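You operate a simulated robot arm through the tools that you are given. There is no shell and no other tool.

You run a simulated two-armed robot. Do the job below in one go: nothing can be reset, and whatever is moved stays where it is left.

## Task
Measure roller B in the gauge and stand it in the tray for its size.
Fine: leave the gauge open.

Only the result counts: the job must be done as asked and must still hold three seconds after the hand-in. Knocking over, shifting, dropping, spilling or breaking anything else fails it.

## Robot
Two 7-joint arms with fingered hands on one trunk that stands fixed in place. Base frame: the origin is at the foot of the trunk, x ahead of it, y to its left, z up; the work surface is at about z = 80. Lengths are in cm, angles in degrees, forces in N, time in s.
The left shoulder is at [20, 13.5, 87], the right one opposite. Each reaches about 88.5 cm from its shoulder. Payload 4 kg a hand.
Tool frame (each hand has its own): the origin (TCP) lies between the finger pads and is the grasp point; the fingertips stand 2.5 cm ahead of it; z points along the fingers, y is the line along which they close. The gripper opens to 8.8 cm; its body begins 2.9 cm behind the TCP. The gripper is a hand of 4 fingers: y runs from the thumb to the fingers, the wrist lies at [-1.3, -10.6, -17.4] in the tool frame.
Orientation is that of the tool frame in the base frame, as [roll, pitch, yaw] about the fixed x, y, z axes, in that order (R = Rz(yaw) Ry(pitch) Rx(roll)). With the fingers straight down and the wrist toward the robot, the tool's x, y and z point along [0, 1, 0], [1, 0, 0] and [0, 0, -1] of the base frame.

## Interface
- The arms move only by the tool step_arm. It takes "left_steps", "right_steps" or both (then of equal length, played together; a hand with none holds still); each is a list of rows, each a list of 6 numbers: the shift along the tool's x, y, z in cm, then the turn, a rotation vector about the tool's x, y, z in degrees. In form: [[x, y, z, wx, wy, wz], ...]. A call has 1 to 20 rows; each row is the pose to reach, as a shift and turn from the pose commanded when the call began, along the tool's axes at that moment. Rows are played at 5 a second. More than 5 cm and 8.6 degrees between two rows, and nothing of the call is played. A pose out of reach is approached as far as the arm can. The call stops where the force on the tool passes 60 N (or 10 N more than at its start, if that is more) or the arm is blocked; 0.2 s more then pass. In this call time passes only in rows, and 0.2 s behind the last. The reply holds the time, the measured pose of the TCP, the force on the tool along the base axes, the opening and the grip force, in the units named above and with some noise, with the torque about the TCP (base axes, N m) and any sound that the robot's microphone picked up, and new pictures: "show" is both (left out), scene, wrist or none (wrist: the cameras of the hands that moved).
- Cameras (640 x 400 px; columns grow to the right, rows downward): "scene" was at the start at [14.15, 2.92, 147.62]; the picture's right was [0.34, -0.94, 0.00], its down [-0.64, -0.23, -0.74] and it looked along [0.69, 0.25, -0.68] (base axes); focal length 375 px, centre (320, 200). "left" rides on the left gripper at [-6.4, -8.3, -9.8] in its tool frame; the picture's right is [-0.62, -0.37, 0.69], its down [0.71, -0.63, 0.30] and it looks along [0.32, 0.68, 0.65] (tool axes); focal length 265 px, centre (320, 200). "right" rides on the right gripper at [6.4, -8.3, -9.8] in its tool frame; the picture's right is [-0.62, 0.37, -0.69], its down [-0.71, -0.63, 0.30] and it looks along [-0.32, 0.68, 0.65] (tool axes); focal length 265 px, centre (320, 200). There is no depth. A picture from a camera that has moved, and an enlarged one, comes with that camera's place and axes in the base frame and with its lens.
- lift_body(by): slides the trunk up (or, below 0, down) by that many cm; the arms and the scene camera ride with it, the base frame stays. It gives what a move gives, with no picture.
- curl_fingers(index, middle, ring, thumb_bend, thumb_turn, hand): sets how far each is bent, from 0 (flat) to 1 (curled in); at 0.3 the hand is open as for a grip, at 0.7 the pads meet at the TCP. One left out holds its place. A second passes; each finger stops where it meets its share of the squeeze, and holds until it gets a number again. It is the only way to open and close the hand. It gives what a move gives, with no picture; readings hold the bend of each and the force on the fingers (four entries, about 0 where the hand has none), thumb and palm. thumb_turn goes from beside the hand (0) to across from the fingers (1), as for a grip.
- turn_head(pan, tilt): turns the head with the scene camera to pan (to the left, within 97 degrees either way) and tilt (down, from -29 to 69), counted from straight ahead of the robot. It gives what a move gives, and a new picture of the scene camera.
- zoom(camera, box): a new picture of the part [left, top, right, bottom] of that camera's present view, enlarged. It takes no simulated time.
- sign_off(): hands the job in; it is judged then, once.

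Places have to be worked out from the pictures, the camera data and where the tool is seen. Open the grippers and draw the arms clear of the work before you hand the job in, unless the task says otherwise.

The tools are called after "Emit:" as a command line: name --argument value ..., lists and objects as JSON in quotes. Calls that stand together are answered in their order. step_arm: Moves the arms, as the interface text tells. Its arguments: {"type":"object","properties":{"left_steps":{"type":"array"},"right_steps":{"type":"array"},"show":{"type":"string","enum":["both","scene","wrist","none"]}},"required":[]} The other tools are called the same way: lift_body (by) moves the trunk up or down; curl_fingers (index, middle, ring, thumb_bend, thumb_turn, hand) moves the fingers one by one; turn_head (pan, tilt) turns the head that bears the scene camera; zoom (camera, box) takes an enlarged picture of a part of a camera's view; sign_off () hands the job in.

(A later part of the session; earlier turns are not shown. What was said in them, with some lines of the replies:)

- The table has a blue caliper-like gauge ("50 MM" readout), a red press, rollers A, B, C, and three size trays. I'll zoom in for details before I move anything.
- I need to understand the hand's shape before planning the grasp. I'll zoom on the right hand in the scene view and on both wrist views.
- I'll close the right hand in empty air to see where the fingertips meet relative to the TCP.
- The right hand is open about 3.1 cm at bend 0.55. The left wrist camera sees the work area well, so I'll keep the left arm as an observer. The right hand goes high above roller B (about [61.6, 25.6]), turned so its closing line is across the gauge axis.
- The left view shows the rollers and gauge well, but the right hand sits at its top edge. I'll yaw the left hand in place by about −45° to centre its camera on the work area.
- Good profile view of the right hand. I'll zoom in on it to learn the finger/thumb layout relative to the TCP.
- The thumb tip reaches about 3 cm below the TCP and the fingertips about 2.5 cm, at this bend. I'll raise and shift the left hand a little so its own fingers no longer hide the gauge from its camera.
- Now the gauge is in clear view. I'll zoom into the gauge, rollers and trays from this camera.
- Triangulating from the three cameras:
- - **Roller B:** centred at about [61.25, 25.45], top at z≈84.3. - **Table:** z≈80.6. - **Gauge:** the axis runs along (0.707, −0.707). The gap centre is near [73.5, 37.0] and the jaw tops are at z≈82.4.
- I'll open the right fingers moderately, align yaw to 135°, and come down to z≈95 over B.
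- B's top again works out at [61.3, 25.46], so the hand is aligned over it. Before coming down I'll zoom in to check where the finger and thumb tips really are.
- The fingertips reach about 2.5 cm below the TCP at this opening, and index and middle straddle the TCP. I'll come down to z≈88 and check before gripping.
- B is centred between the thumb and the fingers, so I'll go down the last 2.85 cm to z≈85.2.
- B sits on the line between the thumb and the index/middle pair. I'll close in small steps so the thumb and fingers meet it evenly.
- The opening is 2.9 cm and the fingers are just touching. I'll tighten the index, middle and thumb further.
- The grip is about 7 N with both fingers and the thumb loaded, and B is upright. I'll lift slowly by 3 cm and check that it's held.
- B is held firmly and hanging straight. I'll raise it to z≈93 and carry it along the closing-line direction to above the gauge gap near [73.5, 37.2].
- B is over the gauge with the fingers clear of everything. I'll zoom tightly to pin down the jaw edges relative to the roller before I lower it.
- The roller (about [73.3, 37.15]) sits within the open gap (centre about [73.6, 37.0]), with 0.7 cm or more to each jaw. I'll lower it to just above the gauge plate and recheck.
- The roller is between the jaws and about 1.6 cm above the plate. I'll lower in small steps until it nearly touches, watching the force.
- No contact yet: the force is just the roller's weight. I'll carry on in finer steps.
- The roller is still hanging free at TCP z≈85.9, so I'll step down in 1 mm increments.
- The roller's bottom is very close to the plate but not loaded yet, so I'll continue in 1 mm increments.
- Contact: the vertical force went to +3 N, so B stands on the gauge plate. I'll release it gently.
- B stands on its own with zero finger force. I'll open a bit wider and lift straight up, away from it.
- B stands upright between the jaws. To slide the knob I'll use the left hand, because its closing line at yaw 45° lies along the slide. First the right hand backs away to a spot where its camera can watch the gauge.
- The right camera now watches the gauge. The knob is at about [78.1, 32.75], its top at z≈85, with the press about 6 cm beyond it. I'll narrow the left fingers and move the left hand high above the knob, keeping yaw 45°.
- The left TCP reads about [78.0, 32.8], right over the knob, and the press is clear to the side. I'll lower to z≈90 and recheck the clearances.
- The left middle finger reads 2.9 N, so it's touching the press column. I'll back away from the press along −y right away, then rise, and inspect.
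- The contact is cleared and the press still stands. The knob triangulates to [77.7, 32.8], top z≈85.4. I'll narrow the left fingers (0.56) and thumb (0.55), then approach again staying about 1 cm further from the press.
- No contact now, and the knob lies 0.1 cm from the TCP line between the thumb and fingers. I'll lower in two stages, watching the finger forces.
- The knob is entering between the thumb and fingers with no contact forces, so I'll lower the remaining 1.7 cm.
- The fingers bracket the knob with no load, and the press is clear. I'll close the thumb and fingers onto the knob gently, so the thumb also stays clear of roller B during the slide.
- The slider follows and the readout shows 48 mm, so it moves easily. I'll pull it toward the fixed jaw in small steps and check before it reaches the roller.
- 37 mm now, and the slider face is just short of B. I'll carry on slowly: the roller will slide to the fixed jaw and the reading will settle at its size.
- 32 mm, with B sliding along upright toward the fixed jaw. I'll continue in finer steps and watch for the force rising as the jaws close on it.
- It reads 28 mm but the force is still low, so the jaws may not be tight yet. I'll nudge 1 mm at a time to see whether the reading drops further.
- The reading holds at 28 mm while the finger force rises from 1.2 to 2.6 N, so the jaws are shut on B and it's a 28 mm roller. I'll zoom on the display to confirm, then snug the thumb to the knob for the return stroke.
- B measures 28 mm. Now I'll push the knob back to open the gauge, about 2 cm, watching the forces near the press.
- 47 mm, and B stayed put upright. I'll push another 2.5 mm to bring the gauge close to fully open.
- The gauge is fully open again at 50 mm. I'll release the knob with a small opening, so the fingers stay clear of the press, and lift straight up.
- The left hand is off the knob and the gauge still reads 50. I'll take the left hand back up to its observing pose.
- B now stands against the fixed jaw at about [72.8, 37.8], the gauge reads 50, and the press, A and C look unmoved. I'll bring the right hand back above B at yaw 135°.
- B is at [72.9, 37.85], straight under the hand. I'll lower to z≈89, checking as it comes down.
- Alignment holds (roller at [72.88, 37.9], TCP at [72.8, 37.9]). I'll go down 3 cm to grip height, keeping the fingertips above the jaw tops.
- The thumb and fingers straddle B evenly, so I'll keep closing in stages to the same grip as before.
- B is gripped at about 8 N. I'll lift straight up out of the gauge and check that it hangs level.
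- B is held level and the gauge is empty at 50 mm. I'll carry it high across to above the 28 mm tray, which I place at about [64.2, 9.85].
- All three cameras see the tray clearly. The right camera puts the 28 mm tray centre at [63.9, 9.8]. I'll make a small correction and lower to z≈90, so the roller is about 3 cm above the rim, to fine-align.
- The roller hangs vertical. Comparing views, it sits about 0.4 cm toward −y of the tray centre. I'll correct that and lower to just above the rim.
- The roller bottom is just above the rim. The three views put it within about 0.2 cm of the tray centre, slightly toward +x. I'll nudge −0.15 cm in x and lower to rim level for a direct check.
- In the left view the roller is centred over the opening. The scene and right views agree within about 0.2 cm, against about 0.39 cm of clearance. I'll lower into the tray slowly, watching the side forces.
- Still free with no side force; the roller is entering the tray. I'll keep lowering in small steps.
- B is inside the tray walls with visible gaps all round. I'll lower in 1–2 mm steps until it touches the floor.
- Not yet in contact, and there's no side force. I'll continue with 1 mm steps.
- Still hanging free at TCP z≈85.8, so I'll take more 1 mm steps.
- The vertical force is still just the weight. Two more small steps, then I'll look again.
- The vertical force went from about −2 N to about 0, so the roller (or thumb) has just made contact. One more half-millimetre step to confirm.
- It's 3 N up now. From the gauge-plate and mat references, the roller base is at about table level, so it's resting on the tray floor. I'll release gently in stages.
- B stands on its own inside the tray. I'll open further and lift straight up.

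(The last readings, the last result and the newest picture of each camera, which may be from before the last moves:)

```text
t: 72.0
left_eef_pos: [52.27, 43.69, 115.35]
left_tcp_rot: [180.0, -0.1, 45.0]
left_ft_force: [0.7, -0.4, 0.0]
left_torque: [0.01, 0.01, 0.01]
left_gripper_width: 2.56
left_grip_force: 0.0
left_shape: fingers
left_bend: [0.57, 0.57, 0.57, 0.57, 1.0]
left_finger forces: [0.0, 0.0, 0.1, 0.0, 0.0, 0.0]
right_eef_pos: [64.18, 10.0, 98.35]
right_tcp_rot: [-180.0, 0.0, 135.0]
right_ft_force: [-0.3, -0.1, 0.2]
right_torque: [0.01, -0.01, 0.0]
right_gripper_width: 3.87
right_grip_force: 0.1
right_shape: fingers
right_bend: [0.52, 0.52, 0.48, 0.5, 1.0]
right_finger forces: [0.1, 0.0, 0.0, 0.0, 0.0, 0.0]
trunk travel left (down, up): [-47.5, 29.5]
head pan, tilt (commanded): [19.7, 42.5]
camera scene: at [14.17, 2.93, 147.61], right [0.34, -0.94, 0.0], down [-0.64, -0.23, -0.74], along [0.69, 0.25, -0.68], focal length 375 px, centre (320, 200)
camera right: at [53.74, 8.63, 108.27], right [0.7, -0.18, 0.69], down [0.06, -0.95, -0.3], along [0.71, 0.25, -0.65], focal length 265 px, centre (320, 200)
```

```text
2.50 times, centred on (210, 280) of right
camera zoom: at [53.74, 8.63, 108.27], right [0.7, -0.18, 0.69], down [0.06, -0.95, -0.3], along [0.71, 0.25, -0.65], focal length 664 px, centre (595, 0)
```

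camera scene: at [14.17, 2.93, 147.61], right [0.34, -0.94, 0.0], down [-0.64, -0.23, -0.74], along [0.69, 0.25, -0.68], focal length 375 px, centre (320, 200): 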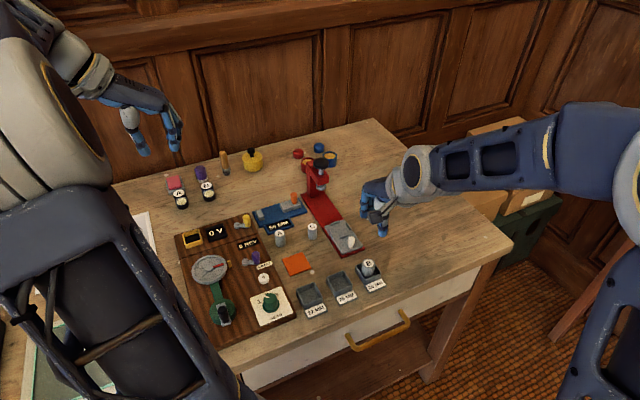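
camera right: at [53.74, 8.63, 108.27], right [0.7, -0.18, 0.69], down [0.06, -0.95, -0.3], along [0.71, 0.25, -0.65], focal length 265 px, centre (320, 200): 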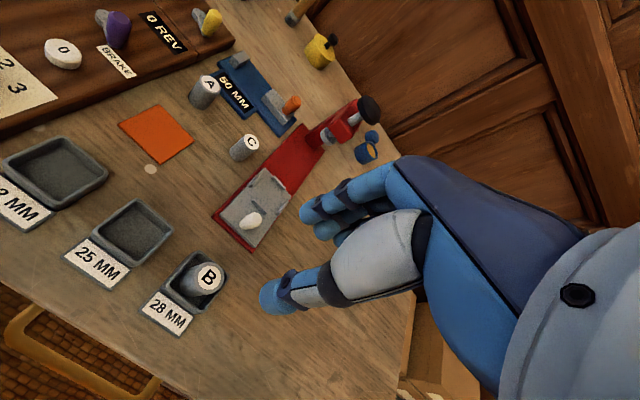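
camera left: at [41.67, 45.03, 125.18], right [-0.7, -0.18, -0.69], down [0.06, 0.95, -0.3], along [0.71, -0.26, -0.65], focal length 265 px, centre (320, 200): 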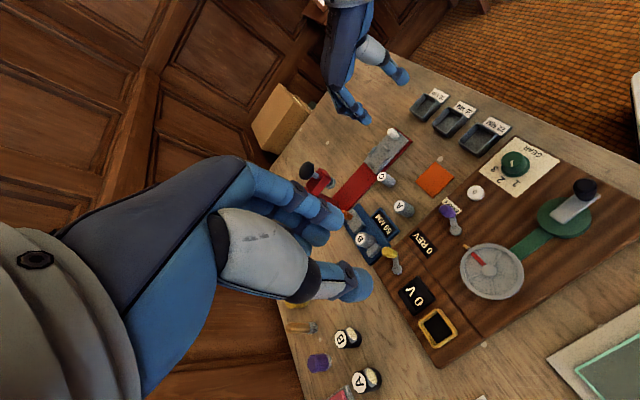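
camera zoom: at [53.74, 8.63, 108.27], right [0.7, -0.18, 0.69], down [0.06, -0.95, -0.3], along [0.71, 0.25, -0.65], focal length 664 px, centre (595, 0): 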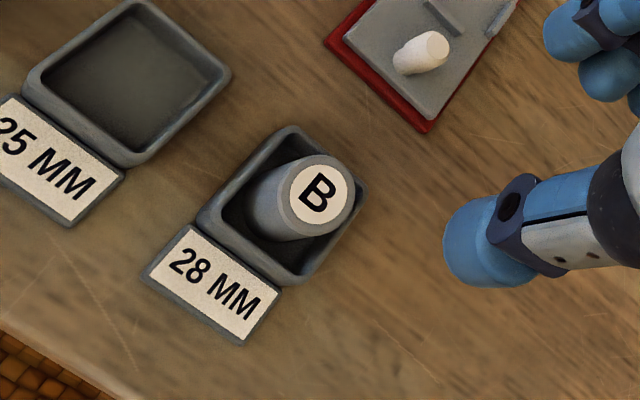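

B stands upright and centred in the 28 mm tray, and the tray hasn't moved. I'll draw both arms clear and open both hands.

Emit:
step_arm --right_steps '[[-0.5, -0.8, -4.0, 0, 0, 0], [-2.2, -3.0, -7.0, 0, 0, 0], [-4.4, -6.0, -10.0, 0, 0, 0], [-6.6, -9.0, -12.5, 0, 0, 0], [-9.1, -12.1, -14.6, 0, 0, 0]]' --left_steps '[[-1.0, -1.0, 0, 0, 0, 0], [-2.0, -2.0, 0, 0, 0, 0], [-3.0, -3.0, 0, 0, 0, 0], [-3.5, -3.5, 0, 0, 0, 0], [-4.0, -4.0, 0, 0, 0, 0]]' --show "both"

Emit:
curl_fingers --hand "right" --index 0.3 --middle 0.3 --ring 0.3 --thumb_bend 0.3

Emit:
curl_fingers --hand "left" --index 0.3 --middle 0.3 --ring 0.3 --thumb_bend 0.3

Emit:
zoom --camera "scene" --box '[170, 140, 410, 320]'

Emit:
zoom --camera "scene" --box '[230, 140, 350, 240]'

Emit:
zoom --camera "scene" --box '[330, 225, 410, 305]'

```text
t: 73.2
left_eef_pos: [46.43, 43.82, 115.22]
left_tcp_rot: [-179.9, 0.1, 45.0]
left_ft_force: [-0.6, 0.0, -1.7]
left_torque: [-0.04, 0.01, 0.0]
left_gripper_width: 2.56
left_grip_force: 0.1
left_shape: fingers
left_bend: [0.57, 0.57, 0.57, 0.57, 1.0]
left_finger forces: [0.0, 0.0, 0.1, 0.0, 0.0, 0.0]
right_eef_pos: [62.17, -5.07, 113.04]
right_tcp_rot: [-179.9, 0.0, 135.1]
right_ft_force: [-0.2, -0.4, 0.6]
right_torque: [-0.01, -0.01, 0.01]
right_gripper_width: 3.88
right_grip_force: 0.0
right_shape: fingers
right_bend: [0.52, 0.52, 0.48, 0.5, 1.0]
right_finger forces: [0.0, 0.0, 0.0, 0.1, 0.1, 0.0]
trunk travel left (down, up): [-47.5, 29.5]
head pan, tilt (commanded): [19.7, 42.5]
camera scene: at [14.17, 2.94, 147.62], right [0.34, -0.94, 0.0], down [-0.64, -0.23, -0.74], along [0.69, 0.25, -0.68], focal length 375 px, centre (320, 200)
camera right: at [51.6, -6.32, 122.83], right [0.7, -0.18, 0.69], down [0.06, -0.95, -0.3], along [0.71, 0.25, -0.65], focal length 265 px, centre (320, 200)
camera left: at [35.89, 45.14, 125.14], right [-0.7, -0.18, -0.69], down [0.06, 0.95, -0.3], along [0.71, -0.25, -0.65], focal length 265 px, centre (320, 200)
```

scene: 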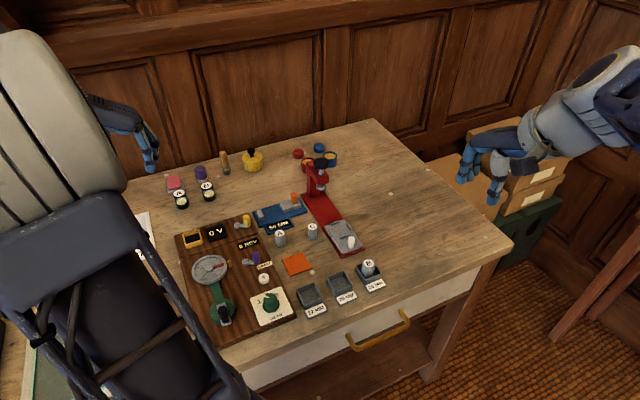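
right: 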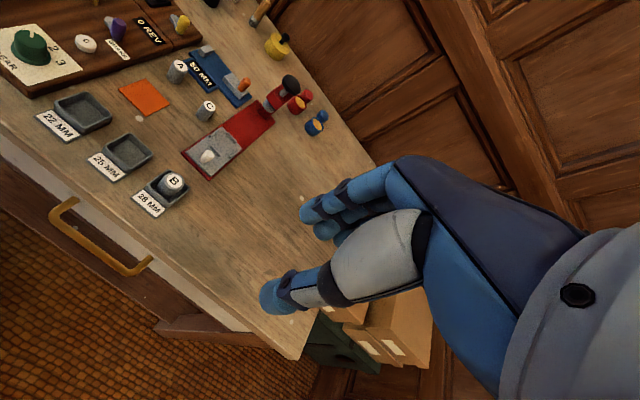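
left: 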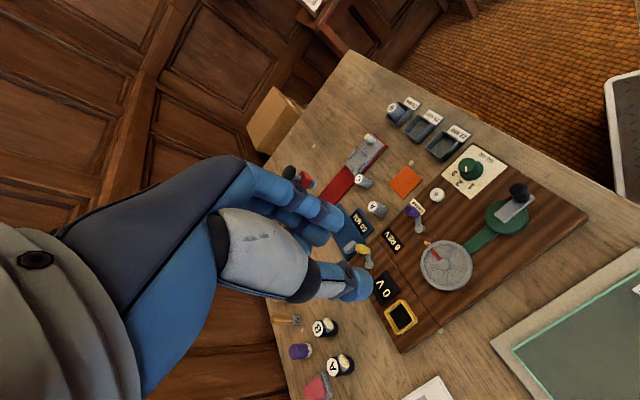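

```text
t: 74.2
left_eef_pos: [46.56, 43.8, 115.33]
left_tcp_rot: [-180.0, -0.1, 45.0]
left_ft_force: [0.3, -0.5, -0.2]
left_torque: [-0.02, 0.03, 0.0]
left_gripper_width: 2.59
left_grip_force: 0.0
left_shape: fingers
left_bend: [0.57, 0.57, 0.57, 0.57, 1.0]
left_finger forces: [0.0, 0.0, 0.0, 0.1, 0.0, 0.1]
right_eef_pos: [62.13, -5.0, 112.92]
right_tcp_rot: [-180.0, 0.0, 135.0]
right_ft_force: [1.0, 0.6, -0.9]
right_torque: [0.03, 0.0, 0.0]
right_gripper_width: 8.44
right_grip_force: 0.0
right_shape: fingers
right_bend: [0.3, 0.3, 0.3, 0.3, 0.98]
right_finger forces: [0.0, 0.1, 0.0, 0.0, 0.1, 0.0]
trunk travel left (down, up): [-47.5, 29.5]
head pan, tilt (commanded): [19.7, 42.5]
```

```text
t: 75.2
left_eef_pos: [46.34, 43.91, 115.48]
left_tcp_rot: [180.0, 0.0, 45.2]
left_ft_force: [-0.5, 0.0, 0.1]
left_torque: [-0.03, 0.02, 0.01]
left_gripper_width: 8.43
left_grip_force: 0.1
left_shape: fingers
left_bend: [0.3, 0.3, 0.3, 0.3, 0.98]
left_finger forces: [0.0, 0.0, 0.0, 0.0, 0.0, 0.0]
right_eef_pos: [62.02, -4.93, 112.94]
right_tcp_rot: [179.9, 0.0, 134.9]
right_ft_force: [0.0, -1.0, 0.0]
right_torque: [-0.03, 0.01, 0.0]
right_gripper_width: 8.45
right_grip_force: 0.1
right_shape: fingers
right_bend: [0.3, 0.3, 0.3, 0.3, 0.98]
right_finger forces: [0.0, 0.0, 0.0, 0.0, 0.0, 0.0]
trunk travel left (down, up): [-47.5, 29.5]
head pan, tilt (commanded): [19.7, 42.5]
```

```text
2.22 times, centred on (290, 230) of scene
camera zoom: at [14.15, 2.92, 147.62], right [0.34, -0.94, 0.0], down [-0.64, -0.23, -0.74], along [0.69, 0.25, -0.68], focal length 834 px, centre (387, 133)
```

zoom: 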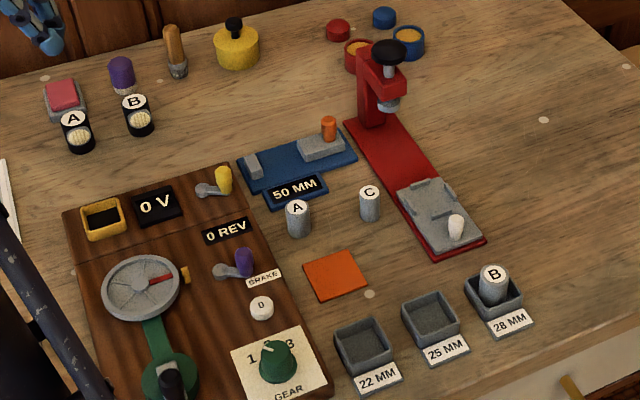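

```text
4.00 times, centred on (290, 190) of scene
camera zoom: at [14.15, 2.92, 147.62], right [0.34, -0.94, 0.0], down [-0.64, -0.23, -0.74], along [0.69, 0.25, -0.68], focal length 1501 px, centre (440, 240)
```

zoom: 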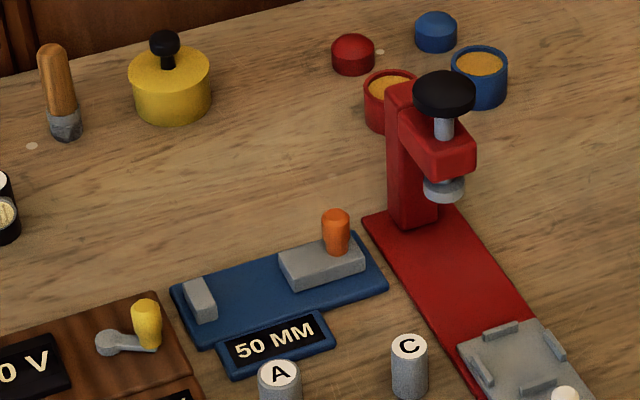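

```text
5.00 times, centred on (370, 265) of scene
camera zoom: at [14.15, 2.92, 147.62], right [0.34, -0.94, 0.0], down [-0.64, -0.23, -0.74], along [0.69, 0.25, -0.68], focal length 1876 px, centre (70, -125)
```

zoom: 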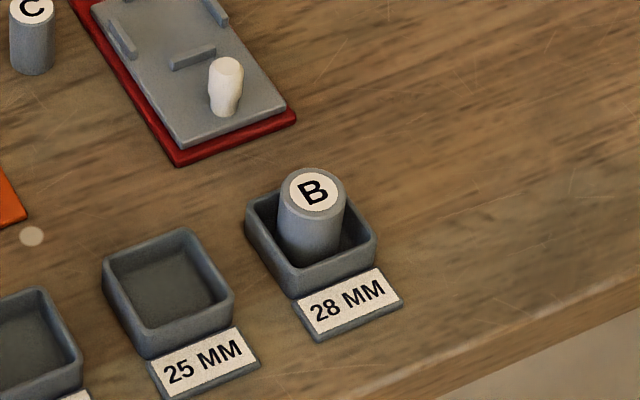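

The final pictures show:

- **Roller B:** upright in the 28 mm tray, matching its 28 mm reading.
- **Gauge:** open at 50 mm.
- **Everything else:** rollers A and C, the press and the rest sit where they were in the first pictures.
- **Arms:** both hands open and clear of the table.

I'm handing in the job.

Emit:
sign_off

```text
The job is handed in.
```

Roller B measured 28 mm in the gauge and now stands upright in the 28 mm tray. The gauge is open again at 50 mm, and both hands are open and clear of the table.

While reaching for the gauge knob, the left middle finger brushed the red press with about 3 N. I backed off at once. In the final pictures, the press and everything else except roller B are where they started.
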